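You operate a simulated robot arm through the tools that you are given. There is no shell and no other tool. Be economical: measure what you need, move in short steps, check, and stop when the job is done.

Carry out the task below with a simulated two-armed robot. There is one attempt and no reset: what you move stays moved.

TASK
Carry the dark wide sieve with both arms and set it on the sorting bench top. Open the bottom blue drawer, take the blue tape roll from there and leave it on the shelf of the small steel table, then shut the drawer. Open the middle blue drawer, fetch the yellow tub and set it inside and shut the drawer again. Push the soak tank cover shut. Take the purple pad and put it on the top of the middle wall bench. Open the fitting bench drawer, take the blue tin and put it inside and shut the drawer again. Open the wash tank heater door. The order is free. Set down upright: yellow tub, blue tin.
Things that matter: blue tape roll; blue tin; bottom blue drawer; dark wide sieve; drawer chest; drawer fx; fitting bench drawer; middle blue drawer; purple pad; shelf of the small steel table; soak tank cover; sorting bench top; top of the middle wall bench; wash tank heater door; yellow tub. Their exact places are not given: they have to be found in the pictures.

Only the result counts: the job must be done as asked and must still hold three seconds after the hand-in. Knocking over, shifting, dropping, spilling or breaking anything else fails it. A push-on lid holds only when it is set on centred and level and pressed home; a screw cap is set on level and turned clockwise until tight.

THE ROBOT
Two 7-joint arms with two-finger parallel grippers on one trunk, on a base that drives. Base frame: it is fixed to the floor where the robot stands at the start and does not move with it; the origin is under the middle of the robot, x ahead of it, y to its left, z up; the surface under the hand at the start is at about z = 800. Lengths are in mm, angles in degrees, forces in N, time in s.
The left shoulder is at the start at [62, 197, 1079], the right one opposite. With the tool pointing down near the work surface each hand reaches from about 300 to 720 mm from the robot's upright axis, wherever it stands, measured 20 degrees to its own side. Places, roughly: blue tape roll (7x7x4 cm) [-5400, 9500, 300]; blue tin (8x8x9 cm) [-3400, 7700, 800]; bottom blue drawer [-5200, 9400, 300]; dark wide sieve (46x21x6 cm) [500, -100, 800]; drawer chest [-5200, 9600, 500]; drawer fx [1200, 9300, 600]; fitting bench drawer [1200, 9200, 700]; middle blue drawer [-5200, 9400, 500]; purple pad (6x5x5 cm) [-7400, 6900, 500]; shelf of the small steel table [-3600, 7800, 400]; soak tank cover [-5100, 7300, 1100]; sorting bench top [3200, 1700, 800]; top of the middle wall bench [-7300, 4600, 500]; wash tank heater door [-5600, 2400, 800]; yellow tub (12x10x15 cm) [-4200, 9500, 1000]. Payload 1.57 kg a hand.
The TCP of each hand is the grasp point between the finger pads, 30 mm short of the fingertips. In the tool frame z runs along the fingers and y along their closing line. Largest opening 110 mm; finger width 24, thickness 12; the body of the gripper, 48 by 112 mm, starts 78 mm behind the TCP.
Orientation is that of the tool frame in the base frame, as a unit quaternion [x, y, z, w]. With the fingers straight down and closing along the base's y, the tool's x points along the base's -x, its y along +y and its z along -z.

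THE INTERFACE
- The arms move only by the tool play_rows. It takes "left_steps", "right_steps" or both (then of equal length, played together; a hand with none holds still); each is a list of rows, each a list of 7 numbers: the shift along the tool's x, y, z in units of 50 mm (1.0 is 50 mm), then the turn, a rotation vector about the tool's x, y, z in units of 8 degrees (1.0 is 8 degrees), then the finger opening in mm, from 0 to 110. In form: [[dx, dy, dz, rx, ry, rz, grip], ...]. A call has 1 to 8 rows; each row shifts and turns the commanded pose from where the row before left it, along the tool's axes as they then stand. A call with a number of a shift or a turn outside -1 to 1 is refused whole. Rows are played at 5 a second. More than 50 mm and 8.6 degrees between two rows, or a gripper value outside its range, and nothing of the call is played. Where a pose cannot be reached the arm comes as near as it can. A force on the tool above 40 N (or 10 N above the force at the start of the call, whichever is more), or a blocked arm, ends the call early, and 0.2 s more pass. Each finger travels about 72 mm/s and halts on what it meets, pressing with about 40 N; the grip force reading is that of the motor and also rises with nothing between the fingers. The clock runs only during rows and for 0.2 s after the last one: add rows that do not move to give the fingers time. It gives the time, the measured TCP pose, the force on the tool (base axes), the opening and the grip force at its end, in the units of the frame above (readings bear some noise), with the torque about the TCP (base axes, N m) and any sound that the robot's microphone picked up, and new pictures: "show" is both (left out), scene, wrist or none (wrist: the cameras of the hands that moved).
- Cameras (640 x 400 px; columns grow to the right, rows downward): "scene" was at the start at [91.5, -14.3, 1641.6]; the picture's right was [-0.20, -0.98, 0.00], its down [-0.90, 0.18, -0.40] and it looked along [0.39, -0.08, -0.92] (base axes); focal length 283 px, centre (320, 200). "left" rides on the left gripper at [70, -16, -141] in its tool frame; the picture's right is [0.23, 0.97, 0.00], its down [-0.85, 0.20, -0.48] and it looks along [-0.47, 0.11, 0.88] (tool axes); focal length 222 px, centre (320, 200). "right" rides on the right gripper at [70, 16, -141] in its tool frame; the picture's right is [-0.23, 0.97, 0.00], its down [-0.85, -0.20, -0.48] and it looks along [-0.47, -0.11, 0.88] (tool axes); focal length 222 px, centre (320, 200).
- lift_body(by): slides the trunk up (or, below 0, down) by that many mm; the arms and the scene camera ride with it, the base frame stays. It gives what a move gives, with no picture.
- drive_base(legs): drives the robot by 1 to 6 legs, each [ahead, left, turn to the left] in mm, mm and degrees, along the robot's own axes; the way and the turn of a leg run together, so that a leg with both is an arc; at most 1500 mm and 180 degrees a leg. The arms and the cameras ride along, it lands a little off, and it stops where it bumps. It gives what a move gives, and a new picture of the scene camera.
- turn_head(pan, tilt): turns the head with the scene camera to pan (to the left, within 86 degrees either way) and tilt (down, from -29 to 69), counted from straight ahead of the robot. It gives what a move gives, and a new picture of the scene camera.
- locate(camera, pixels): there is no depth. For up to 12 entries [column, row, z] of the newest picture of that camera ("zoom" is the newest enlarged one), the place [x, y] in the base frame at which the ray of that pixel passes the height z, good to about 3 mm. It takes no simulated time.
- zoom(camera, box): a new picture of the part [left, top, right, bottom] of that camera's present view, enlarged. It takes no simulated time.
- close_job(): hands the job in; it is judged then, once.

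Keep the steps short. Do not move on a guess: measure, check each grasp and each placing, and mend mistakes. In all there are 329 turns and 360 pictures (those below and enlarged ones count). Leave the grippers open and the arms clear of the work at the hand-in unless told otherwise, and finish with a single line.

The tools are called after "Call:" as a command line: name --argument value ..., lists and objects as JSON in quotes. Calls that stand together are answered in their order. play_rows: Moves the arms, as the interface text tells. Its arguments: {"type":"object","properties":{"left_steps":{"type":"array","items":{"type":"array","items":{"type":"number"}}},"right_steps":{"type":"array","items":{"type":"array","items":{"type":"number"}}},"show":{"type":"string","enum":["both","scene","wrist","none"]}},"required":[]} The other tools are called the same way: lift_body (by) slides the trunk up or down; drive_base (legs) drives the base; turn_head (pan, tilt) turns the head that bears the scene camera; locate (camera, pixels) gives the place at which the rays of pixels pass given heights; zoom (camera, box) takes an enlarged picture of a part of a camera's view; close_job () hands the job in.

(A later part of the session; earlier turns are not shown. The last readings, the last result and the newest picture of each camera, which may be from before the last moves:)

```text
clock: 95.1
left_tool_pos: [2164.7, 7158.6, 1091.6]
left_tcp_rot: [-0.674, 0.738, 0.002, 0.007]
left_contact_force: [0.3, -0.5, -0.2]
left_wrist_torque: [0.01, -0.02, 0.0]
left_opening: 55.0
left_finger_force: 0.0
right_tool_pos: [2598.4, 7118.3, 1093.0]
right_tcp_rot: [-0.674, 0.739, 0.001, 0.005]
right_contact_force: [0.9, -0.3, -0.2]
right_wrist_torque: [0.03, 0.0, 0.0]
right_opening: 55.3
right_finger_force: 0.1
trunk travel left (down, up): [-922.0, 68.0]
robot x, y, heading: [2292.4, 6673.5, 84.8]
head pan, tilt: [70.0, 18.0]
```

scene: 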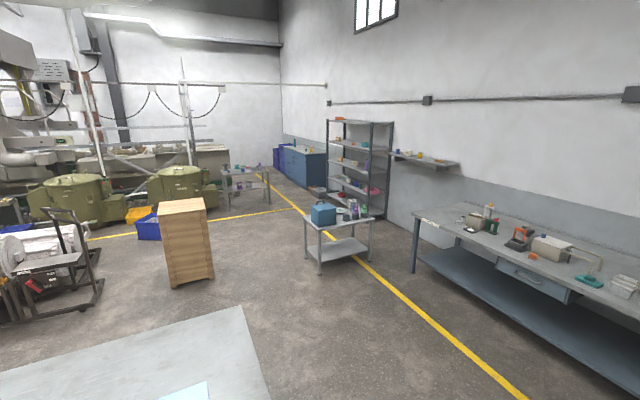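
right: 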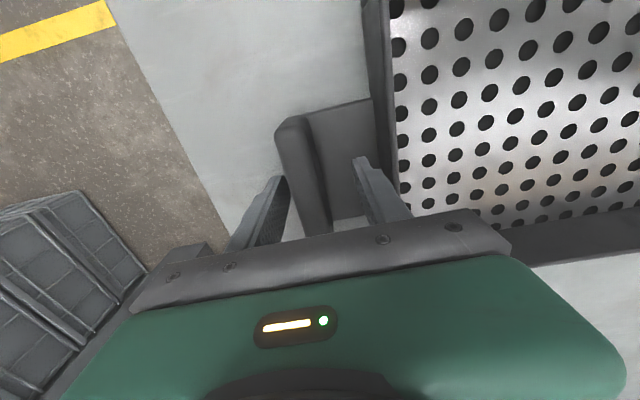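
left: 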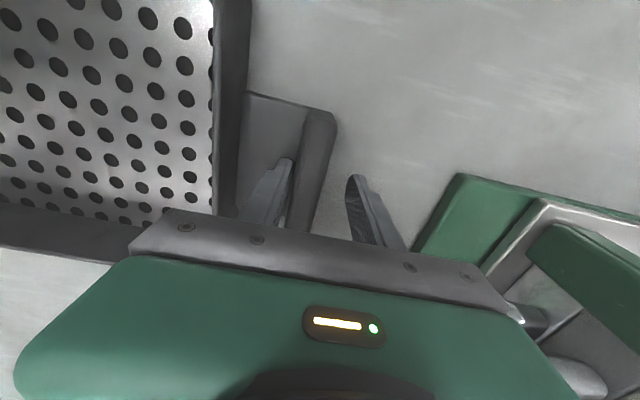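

I measure the way: trolley legs, table corner, cabinet base, fitting bench.

Call:
locate --camera "scene" --pixels '[[306, 258, 0], [320, 275, 0], [371, 262, 0], [173, 288, 0], [213, 278, 0], [242, 307, 850], [415, 270, 0], [225, 222, 0], [270, 211, 0], [100, 310, 0], [145, 240, 0], [515, 268, 700]]'

Call:
zoom --camera "scene" --box '[130, 100, 400, 270]'

```text
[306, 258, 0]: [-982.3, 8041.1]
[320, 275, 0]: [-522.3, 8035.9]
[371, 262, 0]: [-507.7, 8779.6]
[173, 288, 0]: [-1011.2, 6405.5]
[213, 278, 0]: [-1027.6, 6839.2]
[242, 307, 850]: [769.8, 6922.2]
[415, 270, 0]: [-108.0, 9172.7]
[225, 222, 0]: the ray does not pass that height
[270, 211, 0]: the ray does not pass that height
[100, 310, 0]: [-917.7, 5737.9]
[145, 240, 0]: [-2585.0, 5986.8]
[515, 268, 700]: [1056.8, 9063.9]
```

```text
2.35 times, centred on (265, 185) of scene
```

zoom: 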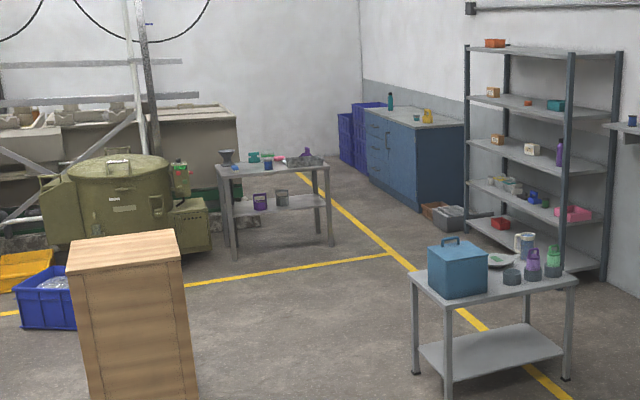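

I go through the lane y≈7450 between the trolley and the wood cabinet, facing −x, up to x≈−1900.

Call:
drive_base --legs '[[770, 0, 0], [0, 0, 95], [1450, 0, 0], [1450, 0, 0], [1300, 0, 0]]'

Call:
turn_head --pan -10 --tilt 20

```text
clock: 122.9
left_tool_pos: [-2267.0, 7613.2, 1092.9]
left_tcp_rot: [1.0, -0.022, -0.007, -0.004]
left_contact_force: [-0.2, 0.0, -0.1]
left_wrist_torque: [0.02, 0.02, 0.01]
left_opening: 55.1
left_finger_force: 0.0
right_tool_pos: [-2247.5, 8046.7, 1094.7]
right_tcp_rot: [1.0, -0.023, -0.005, -0.004]
right_contact_force: [0.2, 0.3, -0.8]
right_wrist_torque: [0.02, 0.04, -0.01]
right_opening: 54.8
right_finger_force: 0.1
trunk travel left (down, up): [-922.0, 68.0]
robot x, y, heading: [-1790.9, 7762.1, 177.1]
head pan, tilt: [70.0, 18.0]
```

scene: 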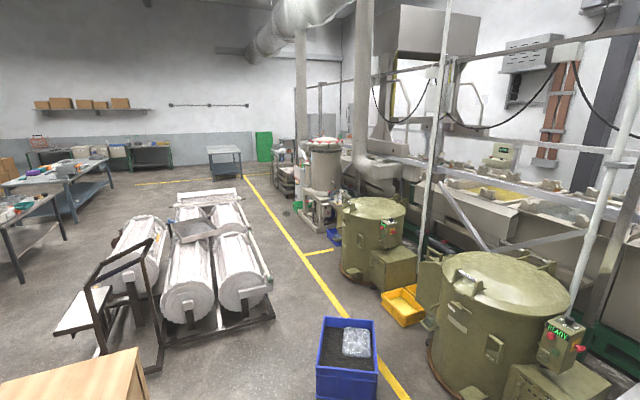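

```text
clock: 124.5
left_tool_pos: [-2268.5, 7613.3, 1090.5]
left_tcp_rot: [1.0, -0.022, -0.007, -0.003]
left_contact_force: [-0.1, -0.6, 0.5]
left_wrist_torque: [0.02, 0.02, 0.0]
left_opening: 55.2
left_finger_force: 0.1
right_tool_pos: [-2246.7, 8046.6, 1094.3]
right_tcp_rot: [1.0, -0.024, -0.006, -0.003]
right_contact_force: [-0.8, -0.9, 0.2]
right_wrist_torque: [0.0, 0.02, -0.02]
right_opening: 55.2
right_finger_force: 0.0
trunk travel left (down, up): [-922.0, 68.0]
robot x, y, heading: [-1788.6, 7766.7, 177.1]
head pan, tilt: [-10.0, 20.0]
```

scene: 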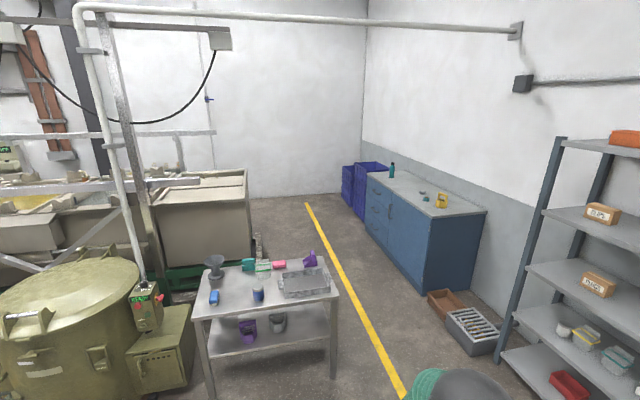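

Call:
zoom --camera "scene" --box '[180, 240, 360, 360]'

Call:
zoom --camera "scene" --box '[330, 140, 510, 300]'

Call:
locate --camera "scene" --pixels '[[258, 303, 800], [192, 320, 800], [339, 293, 800], [330, 257, 800], [222, 268, 800], [440, 208, 900], [423, 217, 900], [487, 212, 900], [366, 176, 900], [335, 380, 0], [245, 333, 400], [278, 325, 400]]'

```text
3.33 times, centred on (270, 300) of scene
```

zoom: 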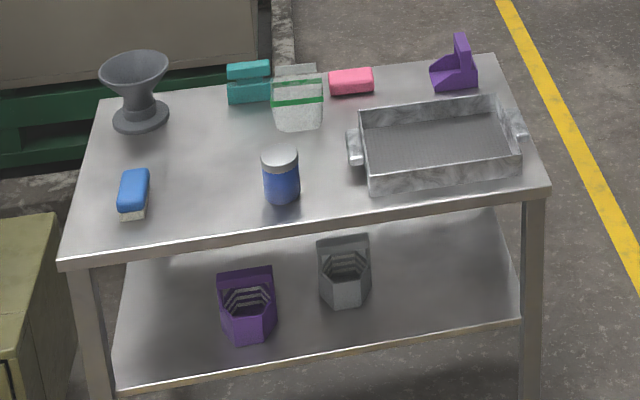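

```text
2.50 times, centred on (420, 220) of scene
```

zoom: 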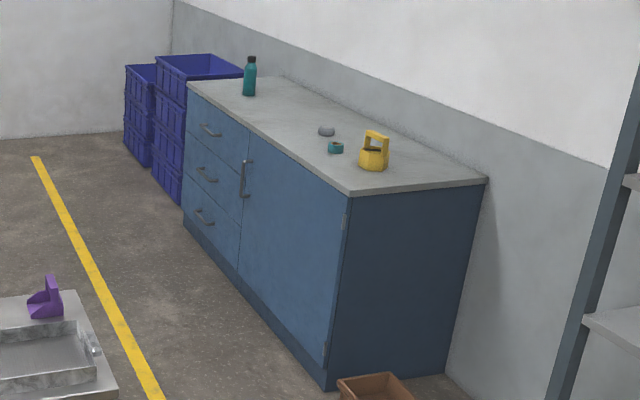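

```text
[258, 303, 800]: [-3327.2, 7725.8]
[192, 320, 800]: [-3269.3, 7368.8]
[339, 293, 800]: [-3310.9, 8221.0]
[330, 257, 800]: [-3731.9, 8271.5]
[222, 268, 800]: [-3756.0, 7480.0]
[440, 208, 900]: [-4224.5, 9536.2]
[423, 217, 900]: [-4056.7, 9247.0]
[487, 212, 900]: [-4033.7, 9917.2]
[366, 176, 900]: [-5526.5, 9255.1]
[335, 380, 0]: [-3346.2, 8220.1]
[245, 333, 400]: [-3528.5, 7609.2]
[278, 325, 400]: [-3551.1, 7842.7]
```

I check the floor items near the rack and counter (brown box (443,305), grey crate (470,335)), and the machines' edge.

Call:
locate --camera "scene" --pixels '[[463, 341, 0], [440, 315, 0], [428, 293, 0], [420, 291, 0], [500, 360, 0], [400, 390, 0], [305, 203, 0], [193, 293, 0], [366, 217, 0], [253, 228, 0]]'

```text
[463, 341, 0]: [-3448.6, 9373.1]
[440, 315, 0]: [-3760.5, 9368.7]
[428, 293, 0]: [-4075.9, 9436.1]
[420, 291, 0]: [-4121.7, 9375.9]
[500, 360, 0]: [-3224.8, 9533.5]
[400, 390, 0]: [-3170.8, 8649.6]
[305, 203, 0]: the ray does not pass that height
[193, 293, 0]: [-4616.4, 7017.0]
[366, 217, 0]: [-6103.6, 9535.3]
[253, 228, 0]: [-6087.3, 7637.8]
```

I strafe to the lane y≈8780 and drive to x≈−5150.

Call:
drive_base --legs '[[0, -1010, 2.9], [1500, 0, 0], [1000, 0, 0]]'

Call:
turn_head --pan -45 --tilt 30

```text
clock: 141.6
left_tool_pos: [-4765.0, 8535.7, 1091.9]
left_tcp_rot: [1.0, 0.008, -0.008, -0.003]
left_contact_force: [0.1, 0.6, 0.1]
left_wrist_torque: [0.0, 0.01, -0.01]
left_opening: 54.9
left_finger_force: 0.1
right_tool_pos: [-4770.3, 8970.7, 1096.0]
right_tcp_rot: [1.0, 0.005, -0.006, -0.004]
right_contact_force: [0.4, 0.3, -0.6]
right_wrist_torque: [0.02, 0.01, 0.05]
right_opening: 54.8
right_finger_force: 0.0
trunk travel left (down, up): [-922.0, 68.0]
robot x, y, heading: [-4294.5, 8715.1, -179.1]
head pan, tilt: [-10.0, 20.0]
```

scene: 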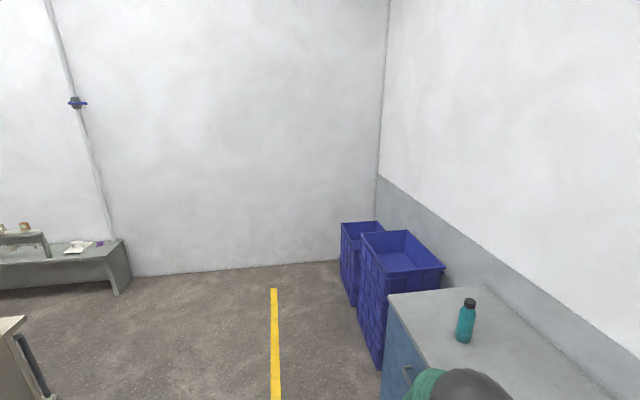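

```text
clock: 142.6
left_tool_pos: [-4764.2, 8537.4, 1093.1]
left_tcp_rot: [1.0, 0.008, -0.008, -0.004]
left_contact_force: [0.7, 0.7, 0.1]
left_wrist_torque: [0.02, 0.0, -0.03]
left_opening: 55.2
left_finger_force: 0.1
right_tool_pos: [-4769.1, 8971.0, 1094.3]
right_tcp_rot: [1.0, 0.006, -0.006, -0.003]
right_contact_force: [0.4, 0.4, 0.3]
right_wrist_torque: [-0.02, -0.02, 0.01]
right_opening: 55.0
right_finger_force: 0.1
trunk travel left (down, up): [-922.0, 68.0]
robot x, y, heading: [-4301.8, 8716.5, -179.4]
head pan, tilt: [-45.0, 30.0]
```

scene: 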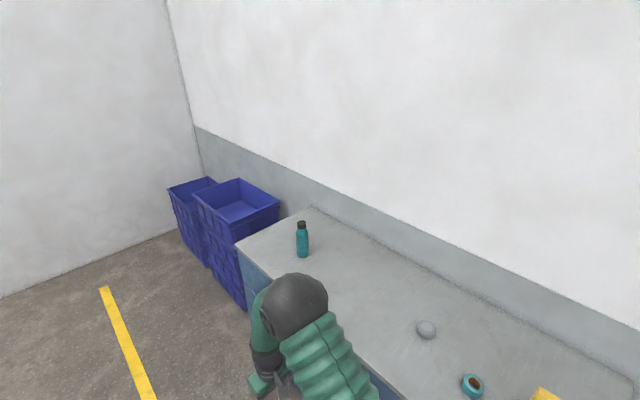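

I turn to face the chest, strafe to x≈−5000 and back up a little, then look down at the drawers.

Call:
drive_base --legs '[[0, 0, -90.6], [-150, 750, 0]]'

Call:
turn_head --pan 0 --tilt 50

```text
clock: 150.6
left_tool_pos: [-5215.5, 9038.8, 1092.1]
left_tcp_rot: [0.708, -0.706, -0.004, -0.007]
left_contact_force: [0.0, -0.6, -0.2]
left_wrist_torque: [0.0, 0.06, 0.03]
left_opening: 54.9
left_finger_force: 0.0
right_tool_pos: [-4780.0, 9036.6, 1093.4]
right_tcp_rot: [-0.706, 0.708, 0.004, 0.004]
right_contact_force: [0.4, 0.0, 0.6]
right_wrist_torque: [-0.01, 0.01, -0.01]
right_opening: 55.1
right_finger_force: 0.0
trunk travel left (down, up): [-922.0, 68.0]
robot x, y, heading: [-5047.5, 8569.8, 89.9]
head pan, tilt: [-45.0, 30.0]
```

scene: 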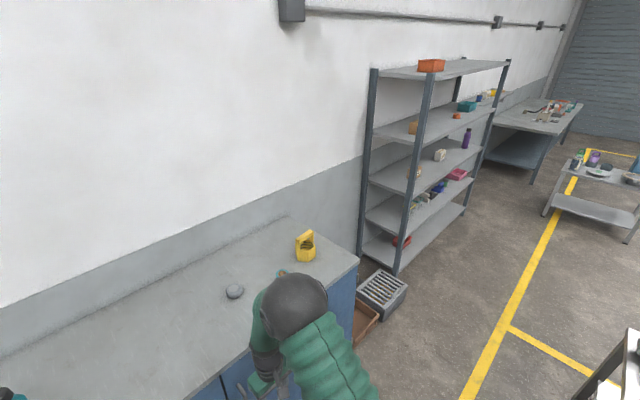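

```text
clock: 151.7
left_tool_pos: [-5219.0, 9035.5, 1094.1]
left_tcp_rot: [0.708, -0.706, -0.004, -0.008]
left_contact_force: [-0.3, 0.2, -0.1]
left_wrist_torque: [-0.01, -0.01, 0.02]
left_opening: 54.8
left_finger_force: 0.0
right_tool_pos: [-4785.0, 9033.9, 1096.1]
right_tcp_rot: [-0.706, 0.708, 0.003, 0.007]
right_contact_force: [-0.3, -0.4, 0.0]
right_wrist_torque: [0.03, -0.02, -0.02]
right_opening: 55.0
right_finger_force: 0.1
trunk travel left (down, up): [-922.0, 68.0]
robot x, y, heading: [-5044.7, 8566.7, 89.9]
head pan, tilt: [0.0, 50.0]
```

scene: 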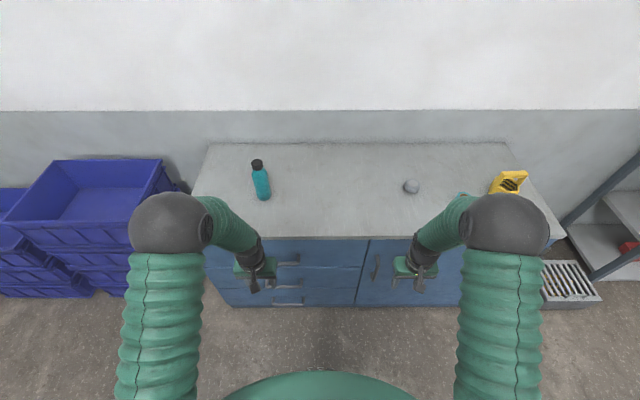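

I lower the trunk by 550 to see the drawer fronts squarely (hands are well ahead of the front, y≈9036 vs 9250).

Call:
lift_body --by -550

Call:
turn_head --pan 10 --tilt 45

```text
refused: -550 is not a number from -400 to 400
```

```text
clock: 152.4
left_tool_pos: [-5220.9, 9035.3, 1093.1]
left_tcp_rot: [0.708, -0.707, -0.004, -0.008]
left_contact_force: [0.0, 0.1, 0.5]
left_wrist_torque: [0.02, -0.02, 0.03]
left_opening: 55.2
left_finger_force: 0.1
right_tool_pos: [-4785.2, 9034.5, 1095.3]
right_tcp_rot: [-0.706, 0.708, 0.003, 0.007]
right_contact_force: [0.2, 0.6, -0.2]
right_wrist_torque: [-0.02, 0.0, 0.02]
right_opening: 54.8
right_finger_force: 0.1
trunk travel left (down, up): [-922.0, 68.0]
robot x, y, heading: [-5046.2, 8565.6, 89.9]
head pan, tilt: [10.0, 45.0]
```

scene: 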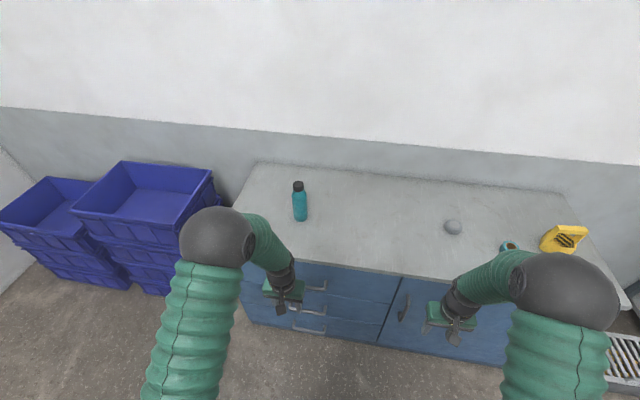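

Call:
lift_body --by -400

Call:
drive_base --legs '[[-120, 0, 0]]'

Call:
turn_head --pan 8 --tilt 38

```text
clock: 156.3
left_tool_pos: [-5220.1, 9035.1, 693.7]
left_tcp_rot: [0.708, -0.706, -0.003, -0.008]
left_contact_force: [-0.2, -1.3, 0.1]
left_wrist_torque: [0.02, -0.01, 0.03]
left_opening: 55.1
left_finger_force: 0.0
right_tool_pos: [-4786.3, 9033.9, 696.3]
right_tcp_rot: [-0.707, 0.708, 0.003, 0.007]
right_contact_force: [0.1, 0.2, 0.2]
right_wrist_torque: [0.02, 0.05, 0.0]
right_opening: 54.9
right_finger_force: 0.1
trunk travel left (down, up): [-522.0, 468.0]
robot x, y, heading: [-5043.4, 8569.7, 89.9]
head pan, tilt: [10.0, 45.0]
```

```text
clock: 157.5
left_tool_pos: [-5220.9, 8914.7, 693.1]
left_tcp_rot: [0.708, -0.707, -0.004, -0.008]
left_contact_force: [0.2, 0.4, -0.1]
left_wrist_torque: [0.02, 0.03, 0.0]
left_opening: 55.1
left_finger_force: 0.0
right_tool_pos: [-4786.9, 8913.7, 695.6]
right_tcp_rot: [0.707, -0.707, -0.003, -0.009]
right_contact_force: [0.2, -0.4, -0.4]
right_wrist_torque: [0.04, -0.05, 0.0]
right_opening: 54.9
right_finger_force: 0.1
trunk travel left (down, up): [-522.0, 468.0]
robot x, y, heading: [-5049.9, 8449.8, 89.8]
head pan, tilt: [10.0, 45.0]
```

scene: 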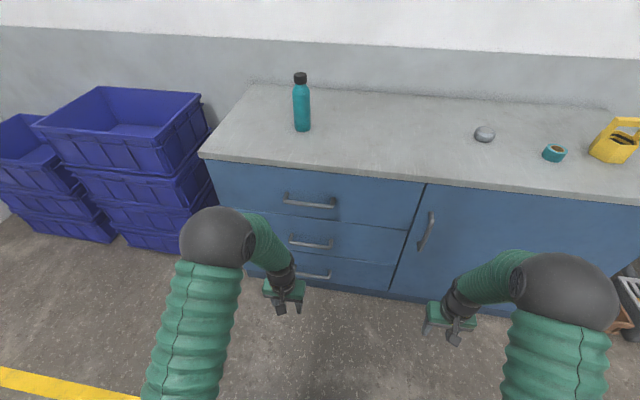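

```text
clock: 158.2
left_tool_pos: [-5219.6, 8913.2, 694.6]
left_tcp_rot: [0.708, -0.706, -0.004, -0.01]
left_contact_force: [-0.1, -0.7, -0.4]
left_wrist_torque: [-0.02, -0.01, 0.01]
left_opening: 55.0
left_finger_force: 0.0
right_tool_pos: [-4786.0, 8912.2, 697.4]
right_tcp_rot: [-0.706, 0.708, 0.003, 0.008]
right_contact_force: [0.0, 0.1, 0.3]
right_wrist_torque: [-0.01, 0.0, -0.01]
right_opening: 55.3
right_finger_force: 0.0
trunk travel left (down, up): [-522.0, 468.0]
robot x, y, heading: [-5046.1, 8447.6, 89.9]
head pan, tilt: [8.0, 38.0]
```

scene: 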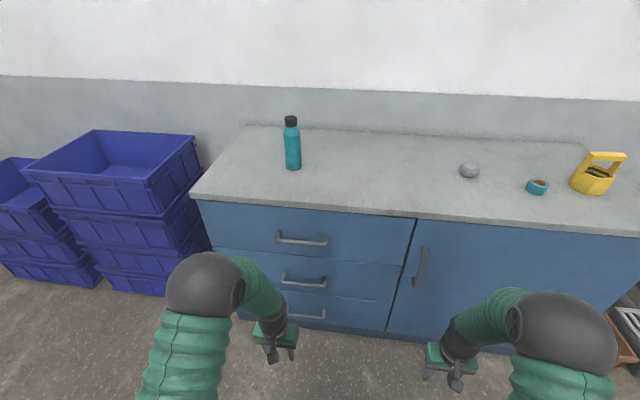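

I measure the front: top edge and handles (302,240), (303,281), (308,315) at trial heights.

Call:
locate --camera "scene" --pixels '[[192, 196, 900], [192, 196, 880], [416, 218, 900], [302, 242, 750], [302, 242, 700], [303, 283, 550], [303, 283, 500], [306, 316, 350], [306, 316, 300], [306, 316, 250], [386, 334, 60], [330, 317, 300]]'

Call:
zoom --camera "scene" --box '[190, 190, 430, 340]'

```text
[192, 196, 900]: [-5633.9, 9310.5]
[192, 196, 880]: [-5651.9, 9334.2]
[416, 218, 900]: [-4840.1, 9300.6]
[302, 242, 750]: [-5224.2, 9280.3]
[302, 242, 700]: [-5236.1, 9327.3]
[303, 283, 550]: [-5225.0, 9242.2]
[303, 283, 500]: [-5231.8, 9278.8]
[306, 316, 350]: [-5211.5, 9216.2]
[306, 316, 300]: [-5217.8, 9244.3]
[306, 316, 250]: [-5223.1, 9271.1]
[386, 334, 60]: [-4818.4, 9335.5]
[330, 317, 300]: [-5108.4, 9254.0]
```

```text
2.67 times, centred on (310, 265) of scene
```

zoom: 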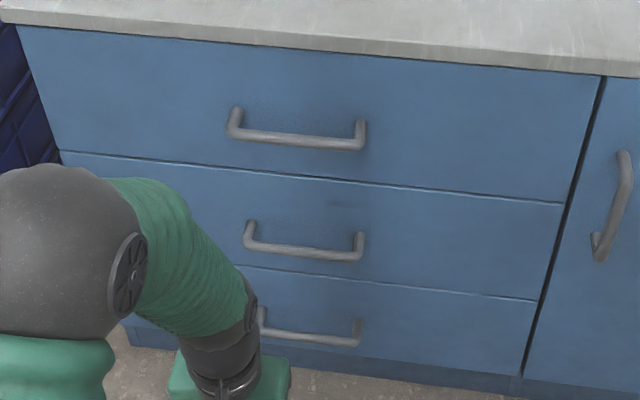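

Handle bars run along x, centred x≈−5215, about y 9262; heights ≈768, 523, 268. I lower the trunk more, then turn the left hand to point ahead with vertical closing.

Call:
lift_body --by -400

Call:
play_rows --left_steps '[[0, 0, 0, 0.577, -0.577, -0.577, 60], [0, 0, 0, 0.577, -0.577, -0.577, 60], [0, 0, 0, 0.577, -0.577, -0.577, 60], [0, 0, 0, 0.577, -0.577, -0.577, 60], [0, 0, 0, 0.577, -0.577, -0.577, 60], [0, 0, 0, 0.577, -0.577, -0.577, 60], [0, 0, 0, 0.577, -0.577, -0.577, 60], [0, 0, 0, 0.577, -0.577, -0.577, 60]]' --show "scene"

```text
clock: 162.0
left_tool_pos: [-5221.1, 8913.1, 294.6]
left_tcp_rot: [0.708, -0.707, -0.004, -0.009]
left_contact_force: [-0.4, 0.1, 1.0]
left_wrist_torque: [-0.01, 0.01, -0.01]
left_opening: 54.7
left_finger_force: 0.1
right_tool_pos: [-4786.1, 8910.5, 296.1]
right_tcp_rot: [-0.706, 0.708, 0.003, 0.009]
right_contact_force: [0.3, 0.3, 0.3]
right_wrist_torque: [-0.02, 0.06, -0.01]
right_opening: 55.0
right_finger_force: 0.0
trunk travel left (down, up): [-122.0, 868.0]
robot x, y, heading: [-5050.1, 8446.0, 89.8]
head pan, tilt: [8.0, 38.0]
```

```text
clock: 163.8
left_tool_pos: [-5221.8, 8912.9, 294.2]
left_tcp_rot: [0.812, -0.379, -0.001, -0.444]
left_contact_force: [-0.1, 0.0, -0.2]
left_wrist_torque: [0.0, -0.03, 0.0]
left_opening: 59.7
left_finger_force: 0.1
right_tool_pos: [-4786.4, 8912.0, 296.7]
right_tcp_rot: [-0.706, 0.708, 0.003, 0.01]
right_contact_force: [-0.3, -0.4, 0.4]
right_wrist_torque: [0.0, 0.02, 0.01]
right_opening: 54.8
right_finger_force: 0.0
trunk travel left (down, up): [-122.0, 868.0]
robot x, y, heading: [-5046.9, 8447.1, 89.8]
head pan, tilt: [8.0, 38.0]
```

scene: 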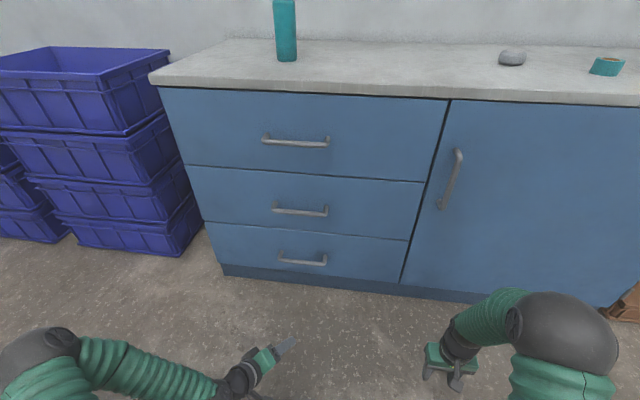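

Turning works. I finish it, and measure the handles from this lower view.

Call:
play_rows --left_steps '[[0, 0, 0, 0.577, -0.577, -0.577, 60], [0, 0, 0, 0.577, -0.577, -0.577, 60], [0, 0, 0, 0.577, -0.577, -0.577, 60], [0, 0, 0, 0.577, -0.577, -0.577, 60], [0, 0, 0, 0.577, -0.577, -0.577, 60], [0, 0, 0, 0.577, -0.577, -0.577, 60], [0, 0, 0, 0.577, -0.577, -0.577, 60]]' --show "both"

Call:
locate --camera "scene" --pixels '[[296, 142, 750], [296, 142, 720], [301, 213, 550], [301, 213, 500], [304, 263, 300], [304, 263, 270], [304, 263, 250], [281, 263, 270], [328, 264, 270]]'

```text
clock: 165.4
left_tool_pos: [-5222.0, 8912.1, 293.1]
left_tcp_rot: [-0.7, -0.004, -0.002, 0.714]
left_contact_force: [0.9, 0.0, 0.3]
left_wrist_torque: [0.04, -0.03, 0.03]
left_opening: 60.0
left_finger_force: 0.0
right_tool_pos: [-4786.2, 8912.3, 297.1]
right_tcp_rot: [-0.706, 0.708, 0.004, 0.008]
right_contact_force: [1.1, 0.0, 1.6]
right_wrist_torque: [-0.04, 0.0, 0.02]
right_opening: 55.2
right_finger_force: 0.0
trunk travel left (down, up): [-122.0, 868.0]
robot x, y, heading: [-5045.7, 8447.1, 90.0]
head pan, tilt: [8.0, 38.0]
```

scene: 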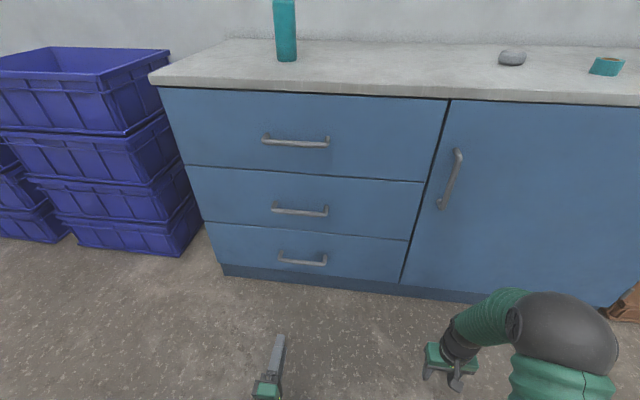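
left: 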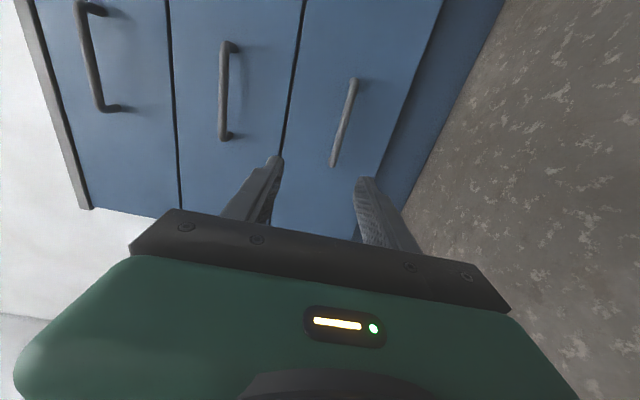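

```text
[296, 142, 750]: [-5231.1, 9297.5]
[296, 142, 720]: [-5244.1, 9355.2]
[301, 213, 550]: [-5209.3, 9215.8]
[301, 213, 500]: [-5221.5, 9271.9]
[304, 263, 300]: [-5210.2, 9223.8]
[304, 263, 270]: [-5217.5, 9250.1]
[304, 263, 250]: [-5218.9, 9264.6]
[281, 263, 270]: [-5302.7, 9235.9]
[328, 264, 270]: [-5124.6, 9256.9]
```

Now cross-check heights with the wrist camera: handles (343,123), (224,92), (93,60).

Call:
locate --camera "left" --pixels '[[343, 123, 270], [343, 123, 255], [343, 123, 240], [353, 80, 255], [334, 164, 255], [226, 92, 520], [226, 92, 480], [95, 60, 770], [95, 60, 740]]'

```text
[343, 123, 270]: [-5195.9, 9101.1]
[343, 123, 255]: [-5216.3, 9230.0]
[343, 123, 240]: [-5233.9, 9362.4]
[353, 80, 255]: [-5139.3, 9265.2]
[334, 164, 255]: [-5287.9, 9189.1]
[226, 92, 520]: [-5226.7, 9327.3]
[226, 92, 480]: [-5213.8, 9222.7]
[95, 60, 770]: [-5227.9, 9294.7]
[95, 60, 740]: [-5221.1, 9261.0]
```

Consistent: bars at y≈9270, z≈251 / 500 / 758, x≈−5215. I lower by 42 mm and drive 140 ahead.

Call:
lift_body --by -42

Call:
drive_base --legs '[[150, 0, 0]]'

Call:
play_rows --left_steps '[[0.1, 0, 0.7, 0, 0, 0, 60], [0, 0, 0.8, 0, 0, 0, 60], [0, 0, 0.8, 0, 0, 0, 60], [0, 0, 0.7, 0, 0, 0, 60], [0, 0, 0, 0, 0, 0, 60]]' --show "both"

```text
clock: 166.3
left_tool_pos: [-5214.5, 8913.7, 275.5]
left_tcp_rot: [-0.692, -0.01, -0.011, 0.722]
left_contact_force: [0.0, 0.2, 0.2]
left_wrist_torque: [0.0, 0.03, -0.03]
left_opening: 59.8
left_finger_force: 0.1
right_tool_pos: [-4785.0, 8910.5, 262.7]
right_tcp_rot: [-0.707, 0.708, 0.009, 0.01]
right_contact_force: [-0.3, -0.1, -0.4]
right_wrist_torque: [0.04, -0.03, 0.0]
right_opening: 55.0
right_finger_force: 0.2
trunk travel left (down, up): [-80.0, 910.0]
robot x, y, heading: [-5046.5, 8449.4, 90.0]
head pan, tilt: [8.0, 38.0]
```

```text
clock: 167.6
left_tool_pos: [-5212.2, 9065.4, 273.8]
left_tcp_rot: [-0.691, -0.012, -0.012, 0.723]
left_contact_force: [-0.5, -0.2, 0.5]
left_wrist_torque: [0.0, 0.0, -0.01]
left_opening: 59.9
left_finger_force: 0.0
right_tool_pos: [-4784.7, 9063.2, 260.6]
right_tcp_rot: [-0.706, 0.708, 0.01, 0.008]
right_contact_force: [0.4, -0.1, 0.3]
right_wrist_torque: [0.04, 0.01, 0.0]
right_opening: 54.8
right_finger_force: 0.1
trunk travel left (down, up): [-80.0, 910.0]
robot x, y, heading: [-5047.2, 8598.5, 90.0]
head pan, tilt: [8.0, 38.0]
```

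scene: 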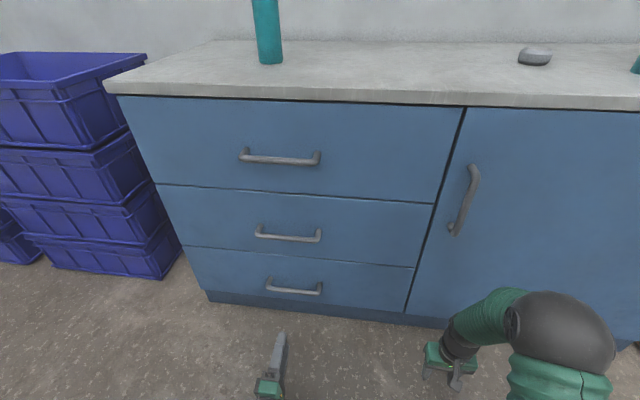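

```text
clock: 168.8
left_tool_pos: [-5209.8, 9219.1, 268.7]
left_tcp_rot: [-0.696, -0.017, -0.016, 0.718]
left_contact_force: [0.4, 0.1, 0.1]
left_wrist_torque: [0.01, -0.02, 0.01]
left_opening: 59.9
left_finger_force: 0.2
right_tool_pos: [-4787.5, 9065.2, 254.6]
right_tcp_rot: [-0.707, 0.707, 0.002, 0.009]
right_contact_force: [0.3, 0.8, -0.3]
right_wrist_torque: [-0.02, 0.0, -0.03]
right_opening: 55.0
right_finger_force: 0.1
trunk travel left (down, up): [-80.0, 910.0]
robot x, y, heading: [-5047.2, 8602.7, 90.2]
head pan, tilt: [8.0, 38.0]
```

scene: 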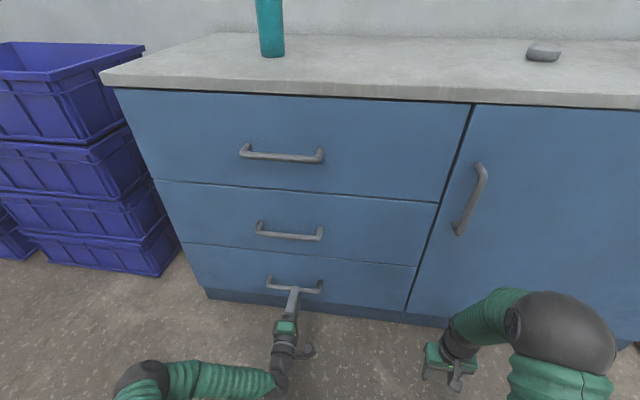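
left: 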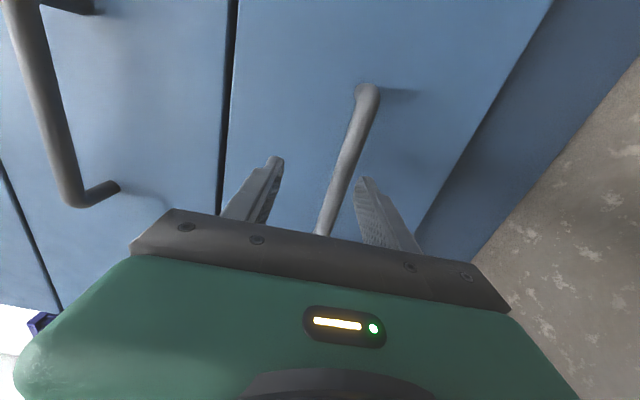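

The bar lies between the fingers, a bit low. I go down ~14 mm and ahead ~38 mm, then close.

Call:
play_rows --left_steps '[[0, 0.3, 0.2, 0, 0, 0, 60], [0, 0, 0.55, 0, 0, 0, 60], [0, 0, 0, 0, 0, 0, 60]]' --show "wrist"

```text
clock: 169.6
left_tool_pos: [-5208.9, 9255.9, 254.7]
left_tcp_rot: [-0.696, -0.017, -0.017, 0.718]
left_contact_force: [-0.3, 0.4, -0.3]
left_wrist_torque: [-0.02, -0.01, 0.0]
left_opening: 60.0
left_finger_force: 0.1
right_tool_pos: [-4787.1, 9065.2, 256.0]
right_tcp_rot: [-0.707, 0.707, 0.002, 0.01]
right_contact_force: [0.0, 0.8, -0.2]
right_wrist_torque: [-0.02, 0.01, 0.02]
right_opening: 55.1
right_finger_force: 0.0
trunk travel left (down, up): [-80.0, 910.0]
robot x, y, heading: [-5044.8, 8600.3, 90.0]
head pan, tilt: [8.0, 38.0]
```

left: 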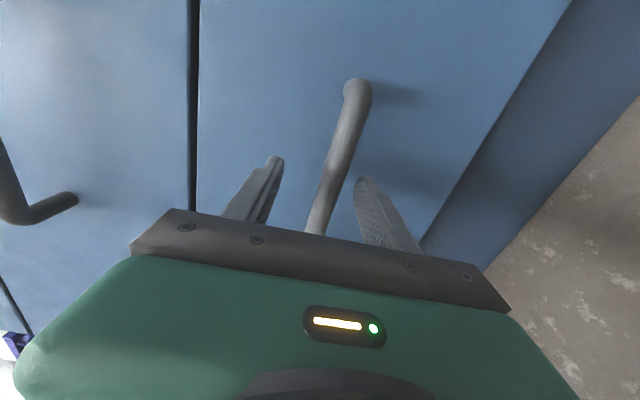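

The bar is midway between the fingers. I close.

Call:
play_rows --left_steps '[[0, 0, 0, 0, 0, 0, 40], [0, 0, 0, 0, 0, 0, 15], [0, 0, 0, 0, 0, 0, 3], [0, 0, 0, 0, 0, 0, 3]]' --show "wrist"

```text
clock: 170.6
left_tool_pos: [-5209.8, 9255.0, 251.1]
left_tcp_rot: [-0.699, -0.017, -0.016, 0.715]
left_contact_force: [0.9, -1.3, -25.2]
left_wrist_torque: [-0.45, 0.34, -0.29]
left_opening: 25.5
left_finger_force: 12.7
right_tool_pos: [-4787.7, 9065.8, 252.9]
right_tcp_rot: [0.707, -0.707, 0.0, -0.009]
right_contact_force: [0.3, 0.5, -0.8]
right_wrist_torque: [-0.01, 0.0, 0.01]
right_opening: 54.9
right_finger_force: 0.0
trunk travel left (down, up): [-80.0, 910.0]
robot x, y, heading: [-5047.7, 8603.2, 90.0]
head pan, tilt: [8.0, 38.0]
```

left: 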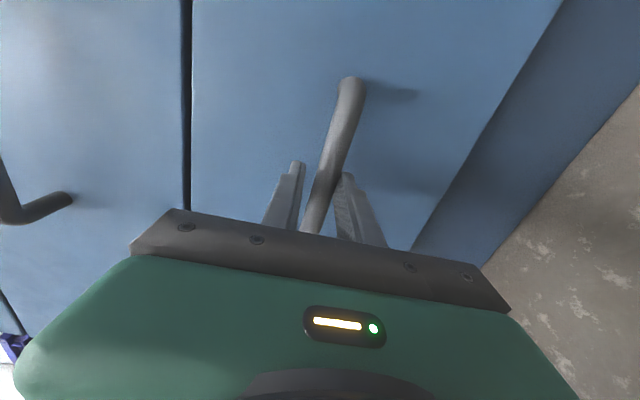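

The lower finger met the bar first. I move down 5 mm and close further.

Call:
play_rows --left_steps '[[0, 0.1, 0, 0, 0, 0, 3], [0, 0, 0, 0, 0, 0, 3], [0, 0, 0, 0, 0, 0, 3], [0, 0, 0, 0, 0, 0, 3]]' --show "none"

```text
clock: 171.6
left_tool_pos: [-5209.9, 9256.4, 248.2]
left_tcp_rot: [-0.696, -0.018, -0.016, 0.718]
left_contact_force: [2.6, -1.6, -20.5]
left_wrist_torque: [-0.33, 0.17, -0.14]
left_opening: 20.6
left_finger_force: 10.1
right_tool_pos: [-4787.1, 9065.3, 254.3]
right_tcp_rot: [0.708, -0.706, -0.001, -0.01]
right_contact_force: [0.4, 0.0, -0.1]
right_wrist_torque: [0.03, 0.01, 0.02]
right_opening: 55.2
right_finger_force: 0.0
trunk travel left (down, up): [-80.0, 910.0]
robot x, y, heading: [-5046.6, 8599.3, 89.9]
head pan, tilt: [8.0, 38.0]
```

Call:
play_rows --left_steps '[[0, 0.08, 0, 0, 0, 0, 3], [0, 0, 0, 0, 0, 0, 3], [0, 0, 0, 0, 0, 0, 3], [0, 0, 0, 0, 0, 0, 3]]' --show "none"

```text
clock: 172.6
left_tool_pos: [-5209.6, 9257.0, 247.1]
left_tcp_rot: [-0.694, -0.015, -0.017, 0.719]
left_contact_force: [8.0, -0.4, 1.6]
left_wrist_torque: [0.01, 0.83, -0.19]
left_opening: 18.4
left_finger_force: 33.0
right_tool_pos: [-4786.8, 9064.4, 255.6]
right_tcp_rot: [-0.706, 0.708, 0.002, 0.009]
right_contact_force: [0.2, 1.0, -0.3]
right_wrist_torque: [0.0, -0.01, 0.01]
right_opening: 54.9
right_finger_force: 0.1
trunk travel left (down, up): [-80.0, 910.0]
robot x, y, heading: [-5045.8, 8597.4, 90.0]
head pan, tilt: [8.0, 38.0]
```

Gripped firmly (18 mm). I pull by driving the base back.

Call:
drive_base --legs '[[-150, 0, 0]]'

```text
clock: 174.0
left_tool_pos: [-5208.8, 9104.3, 247.6]
left_tcp_rot: [-0.694, -0.015, -0.016, 0.72]
left_contact_force: [19.1, 1.3, 9.8]
left_wrist_torque: [0.14, 0.84, -0.16]
left_opening: 18.4
left_finger_force: 32.8
right_tool_pos: [-4787.9, 8913.5, 255.7]
right_tcp_rot: [-0.707, 0.707, 0.003, 0.009]
right_contact_force: [-0.5, 0.2, 0.2]
right_wrist_torque: [-0.03, 0.02, 0.0]
right_opening: 55.1
right_finger_force: 0.1
trunk travel left (down, up): [-80.0, 910.0]
robot x, y, heading: [-5045.8, 8444.3, 90.1]
head pan, tilt: [8.0, 38.0]
```

scene: 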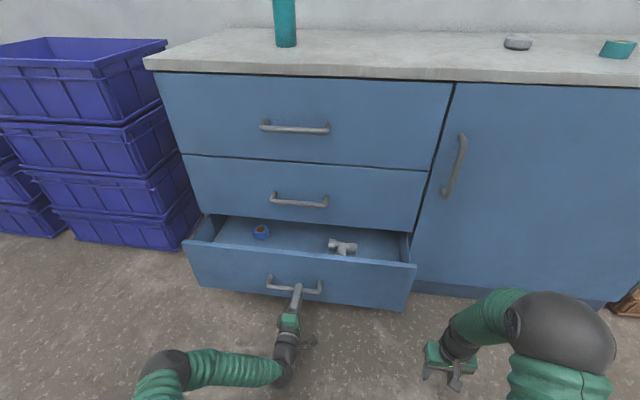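

It opens; the blue tape roll is at (261,232). I pull a further 170 mm.

Call:
drive_base --legs '[[-150, 0, 0]]'

Call:
zoom --camera "scene" --box '[180, 180, 430, 340]'

```text
clock: 175.4
left_tool_pos: [-5208.5, 8952.5, 246.7]
left_tcp_rot: [-0.695, -0.016, -0.017, 0.719]
left_contact_force: [9.2, 0.7, 4.1]
left_wrist_torque: [0.08, 0.83, -0.33]
left_opening: 18.6
left_finger_force: 32.6
right_tool_pos: [-4788.0, 8763.1, 255.4]
right_tcp_rot: [0.707, -0.707, -0.001, -0.01]
right_contact_force: [-0.1, 0.6, 0.3]
right_wrist_torque: [-0.02, 0.0, 0.0]
right_opening: 55.2
right_finger_force: 0.0
trunk travel left (down, up): [-80.0, 910.0]
robot x, y, heading: [-5044.9, 8297.1, 90.0]
head pan, tilt: [8.0, 38.0]
```

scene: 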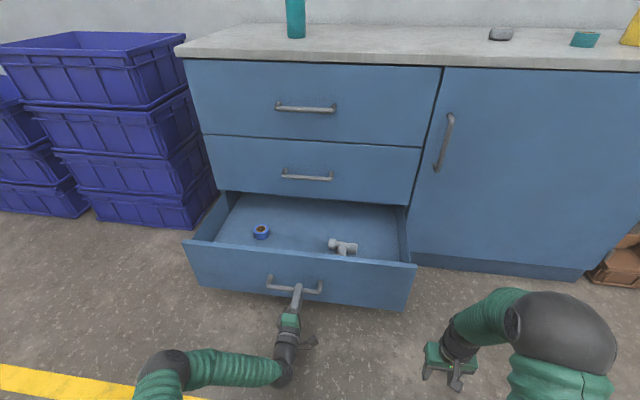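

```text
2.50 times, centred on (305, 260) of scene
```

zoom: 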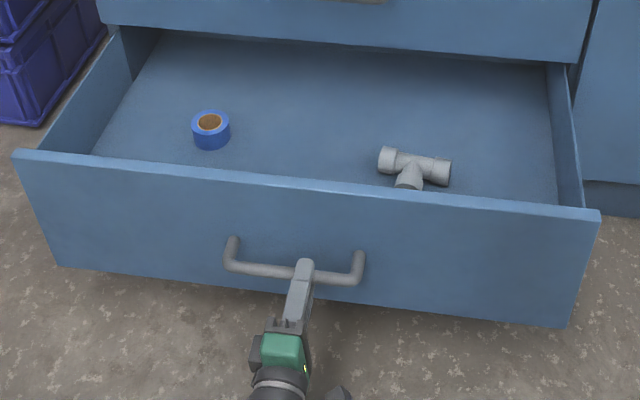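

Opened 300 mm. I open the hand, draw back, and measure the tape.

Call:
play_rows --left_steps '[[0, 0, 0, 0, 0, 0, 40], [0, 0, 0, 0, 0, 0, 60], [0, 0, -0.8, 0, 0, 0, 60], [0, 0, -0.9, 0, 0, 0, 60], [0, 0, -0.9, 0, 0, 0, 60], [0, 0, 0, 0, 0, 0, 60]]' --show "scene"

Call:
locate --camera "scene" --pixels '[[261, 230, 210], [261, 235, 180], [265, 290, 340], [415, 265, 340], [188, 240, 340], [342, 247, 200], [221, 196, 340], [405, 206, 340], [270, 255, 340]]'

```text
clock: 176.8
left_tool_pos: [-5208.4, 8819.9, 244.5]
left_tcp_rot: [-0.694, -0.016, -0.017, 0.719]
left_contact_force: [0.4, -0.3, 0.6]
left_wrist_torque: [0.01, -0.01, 0.03]
left_opening: 59.9
left_finger_force: 0.1
right_tool_pos: [-4788.2, 8761.5, 256.0]
right_tcp_rot: [0.707, -0.707, -0.002, -0.01]
right_contact_force: [0.5, 0.3, 0.2]
right_wrist_torque: [0.0, 0.0, 0.04]
right_opening: 55.1
right_finger_force: 0.0
trunk travel left (down, up): [-80.0, 910.0]
robot x, y, heading: [-5049.8, 8300.3, 90.0]
head pan, tilt: [8.0, 38.0]
```

scene: 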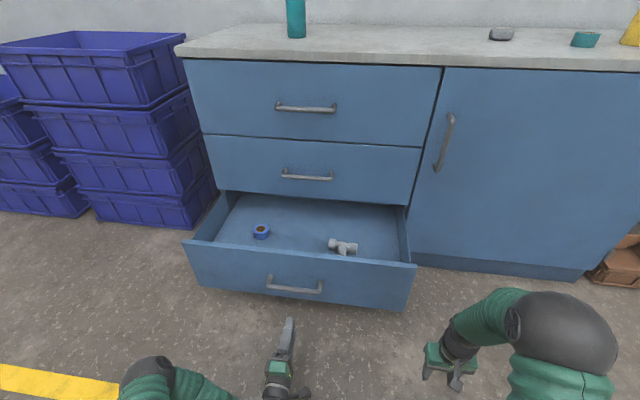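

```text
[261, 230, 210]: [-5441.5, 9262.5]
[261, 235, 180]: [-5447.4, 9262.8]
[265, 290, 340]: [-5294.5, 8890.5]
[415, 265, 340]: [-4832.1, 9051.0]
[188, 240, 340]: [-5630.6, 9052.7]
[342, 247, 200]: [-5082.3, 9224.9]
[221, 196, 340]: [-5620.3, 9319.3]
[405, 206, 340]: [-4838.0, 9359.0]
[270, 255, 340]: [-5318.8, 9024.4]
```

I lift the trunk 250 and turn the left hand to a 45° downward-forward pose with side-to-side closing, good for the tape and the later shelf.

Call:
lift_body --by 280

Call:
play_rows --left_steps '[[0, 0, 0, -0.338, 0.338, 0.816, 90], [0, 0, 0, -0.338, 0.338, 0.816, 90], [0, 0, 0, -0.338, 0.338, 0.816, 90], [0, 0, 0, -0.338, 0.338, 0.816, 90], [0, 0, 0, -0.338, 0.338, 0.816, 90], [0, 0, 0, -0.338, 0.338, 0.816, 90], [0, 0, 0, -0.338, 0.338, 0.816, 90], [0, 0, 0, -0.338, 0.338, 0.816, 90]]' --show "none"

Call:
play_rows --left_steps '[[0, 0, 0, -0.338, 0.338, 0.816, 90], [0, 0, 0, -0.338, 0.338, 0.816, 90], [0, 0, 0, -0.338, 0.338, 0.816, 90], [0, 0, 0, -0.338, 0.338, 0.816, 90], [0, 0, 0, -0.338, 0.338, 0.816, 90]]' --show "wrist"

Call:
drive_base --legs '[[0, 250, 0], [250, 0, 0]]'

```text
clock: 179.6
left_tool_pos: [-5207.4, 8819.6, 524.4]
left_tcp_rot: [-0.695, -0.016, -0.017, 0.719]
left_contact_force: [0.3, -0.3, -0.6]
left_wrist_torque: [0.0, -0.01, 0.0]
left_opening: 60.1
left_finger_force: 0.0
right_tool_pos: [-4788.6, 8762.7, 536.5]
right_tcp_rot: [0.708, -0.706, -0.003, -0.01]
right_contact_force: [0.3, -0.8, -0.1]
right_wrist_torque: [0.0, 0.01, -0.03]
right_opening: 54.9
right_finger_force: 0.1
trunk travel left (down, up): [-360.0, 630.0]
robot x, y, heading: [-5041.5, 8296.4, 90.3]
head pan, tilt: [8.0, 38.0]
```

```text
clock: 181.4
left_tool_pos: [-5208.3, 8822.0, 523.5]
left_tcp_rot: [0.732, -0.422, -0.172, -0.506]
left_contact_force: [0.5, -1.2, -0.2]
left_wrist_torque: [0.0, 0.03, 0.04]
left_opening: 89.9
left_finger_force: 0.0
right_tool_pos: [-4788.6, 8762.6, 536.4]
right_tcp_rot: [0.708, -0.706, -0.001, -0.009]
right_contact_force: [0.0, -0.3, 0.3]
right_wrist_torque: [0.0, 0.02, 0.0]
right_opening: 54.8
right_finger_force: 0.0
trunk travel left (down, up): [-360.0, 630.0]
robot x, y, heading: [-5044.8, 8300.6, 90.0]
head pan, tilt: [8.0, 38.0]
```

```text
clock: 182.6
left_tool_pos: [-5208.2, 8821.6, 524.1]
left_tcp_rot: [0.654, -0.642, -0.268, -0.297]
left_contact_force: [0.9, -0.5, -0.4]
left_wrist_torque: [0.01, 0.02, 0.03]
left_opening: 90.0
left_finger_force: 0.0
right_tool_pos: [-4788.3, 8763.3, 536.0]
right_tcp_rot: [0.708, -0.706, -0.002, -0.01]
right_contact_force: [0.0, -0.1, 0.2]
right_wrist_torque: [0.03, 0.0, 0.01]
right_opening: 55.0
right_finger_force: 0.1
trunk travel left (down, up): [-360.0, 630.0]
robot x, y, heading: [-5050.7, 8296.9, 90.4]
head pan, tilt: [8.0, 38.0]
```

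left: 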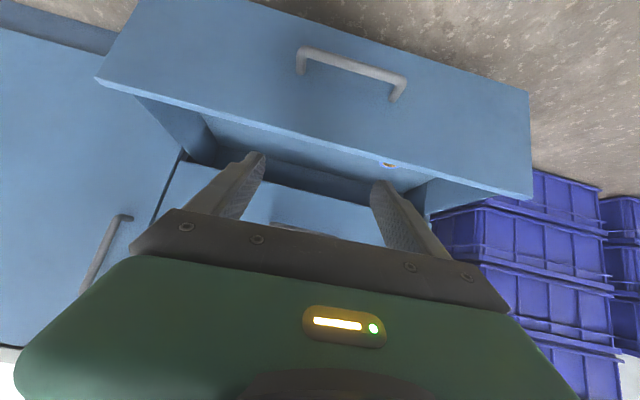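

```text
clock: 185.8
left_tool_pos: [-5448.0, 9073.7, 523.7]
left_tcp_rot: [0.653, -0.643, -0.267, -0.298]
left_contact_force: [-0.4, 0.5, 0.8]
left_wrist_torque: [-0.02, -0.01, 0.01]
left_opening: 90.0
left_finger_force: 0.1
right_tool_pos: [-5027.5, 9014.5, 534.6]
right_tcp_rot: [-0.707, 0.708, 0.002, 0.01]
right_contact_force: [-0.6, -0.3, -1.2]
right_wrist_torque: [-0.02, -0.02, 0.04]
right_opening: 55.0
right_finger_force: 0.1
trunk travel left (down, up): [-360.0, 630.0]
robot x, y, heading: [-5286.6, 8547.8, 89.8]
head pan, tilt: [8.0, 38.0]
```

scene: 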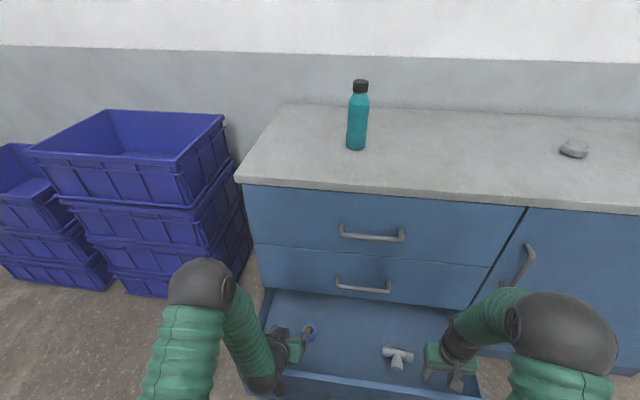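

The right hand would meet the drawer front when I lower; I raise and pull it back first, and look with the left camera.

Call:
play_rows --right_steps '[[0, 0, -1, 0, 0, 0, 55], [0, 0, -1, 0, 0, 0, 55], [0, 0, -1, 0, 0, 0, 55], [0.5, 0, -0.8, 0, 0, 0, 55], [0.5, 0, -0.8, 0, 0, 0, 55], [0, 0, 0, 0, 0, 0, 55]]' --left_steps '[[0, 0, 0, 0, 0, 0, 95], [0, 0, 0, 0, 0, 0, 95], [0, 0, 0, 0, 0, 0, 95], [0, 0, 0, 0, 0, 0, 95], [0, 0, 0, 0, 0, 0, 95], [0, 0, 0, 0, 0, 0, 95]]' --show "both"

```text
clock: 187.2
left_tool_pos: [-5447.0, 9072.1, 524.8]
left_tcp_rot: [0.653, -0.643, -0.267, -0.298]
left_contact_force: [0.5, 0.1, 0.7]
left_wrist_torque: [-0.04, -0.01, 0.02]
left_opening: 94.9
left_finger_force: 0.0
right_tool_pos: [-5033.1, 8962.0, 765.9]
right_tcp_rot: [-0.706, 0.708, 0.002, 0.01]
right_contact_force: [-0.5, 0.0, -0.5]
right_wrist_torque: [0.0, 0.04, -0.02]
right_opening: 54.6
right_finger_force: 0.2
trunk travel left (down, up): [-360.0, 630.0]
robot x, y, heading: [-5289.1, 8545.5, 89.9]
head pan, tilt: [8.0, 38.0]
```

scene: 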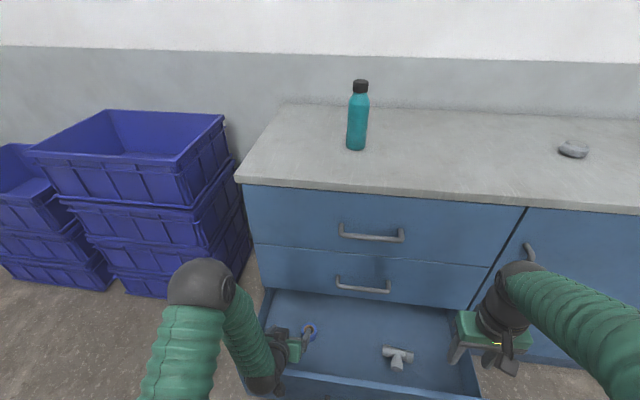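
right: 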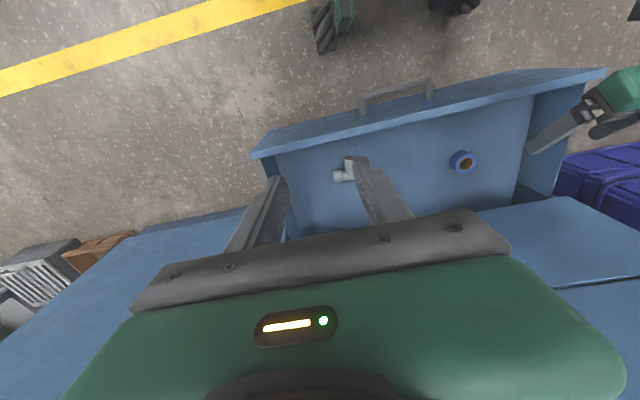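
left: 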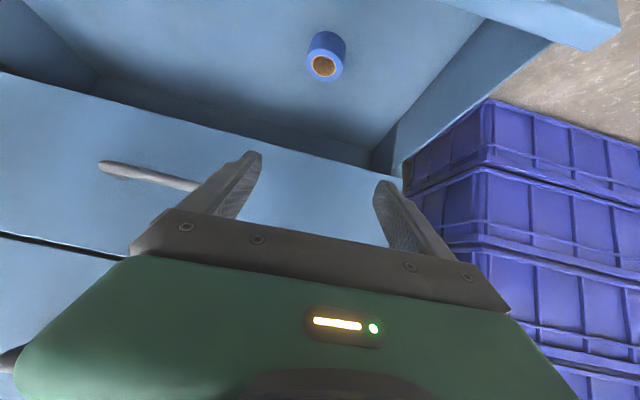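

I triangulate the tape with all three cameras.

Call:
locate --camera "left" --pixels '[[324, 65, 220], [324, 65, 200], [324, 65, 180], [330, 40, 180], [328, 52, 200]]'

Call:
locate --camera "right" --pixels '[[466, 163, 220], [466, 163, 200], [461, 161, 180], [548, 70, 380], [548, 70, 340], [250, 155, 360]]'

Call:
locate --camera "scene" --pixels '[[309, 329, 220], [309, 329, 200], [309, 329, 180]]'

```text
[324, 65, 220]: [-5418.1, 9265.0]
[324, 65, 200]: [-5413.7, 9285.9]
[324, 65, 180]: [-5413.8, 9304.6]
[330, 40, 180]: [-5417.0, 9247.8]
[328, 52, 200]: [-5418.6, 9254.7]
```

```text
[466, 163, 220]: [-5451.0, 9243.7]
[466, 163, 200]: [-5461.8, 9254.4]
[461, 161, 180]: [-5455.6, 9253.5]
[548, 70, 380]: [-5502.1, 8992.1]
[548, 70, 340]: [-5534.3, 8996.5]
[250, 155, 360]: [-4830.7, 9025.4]
```

```text
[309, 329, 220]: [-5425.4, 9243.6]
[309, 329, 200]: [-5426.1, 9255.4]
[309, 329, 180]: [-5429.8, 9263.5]
```

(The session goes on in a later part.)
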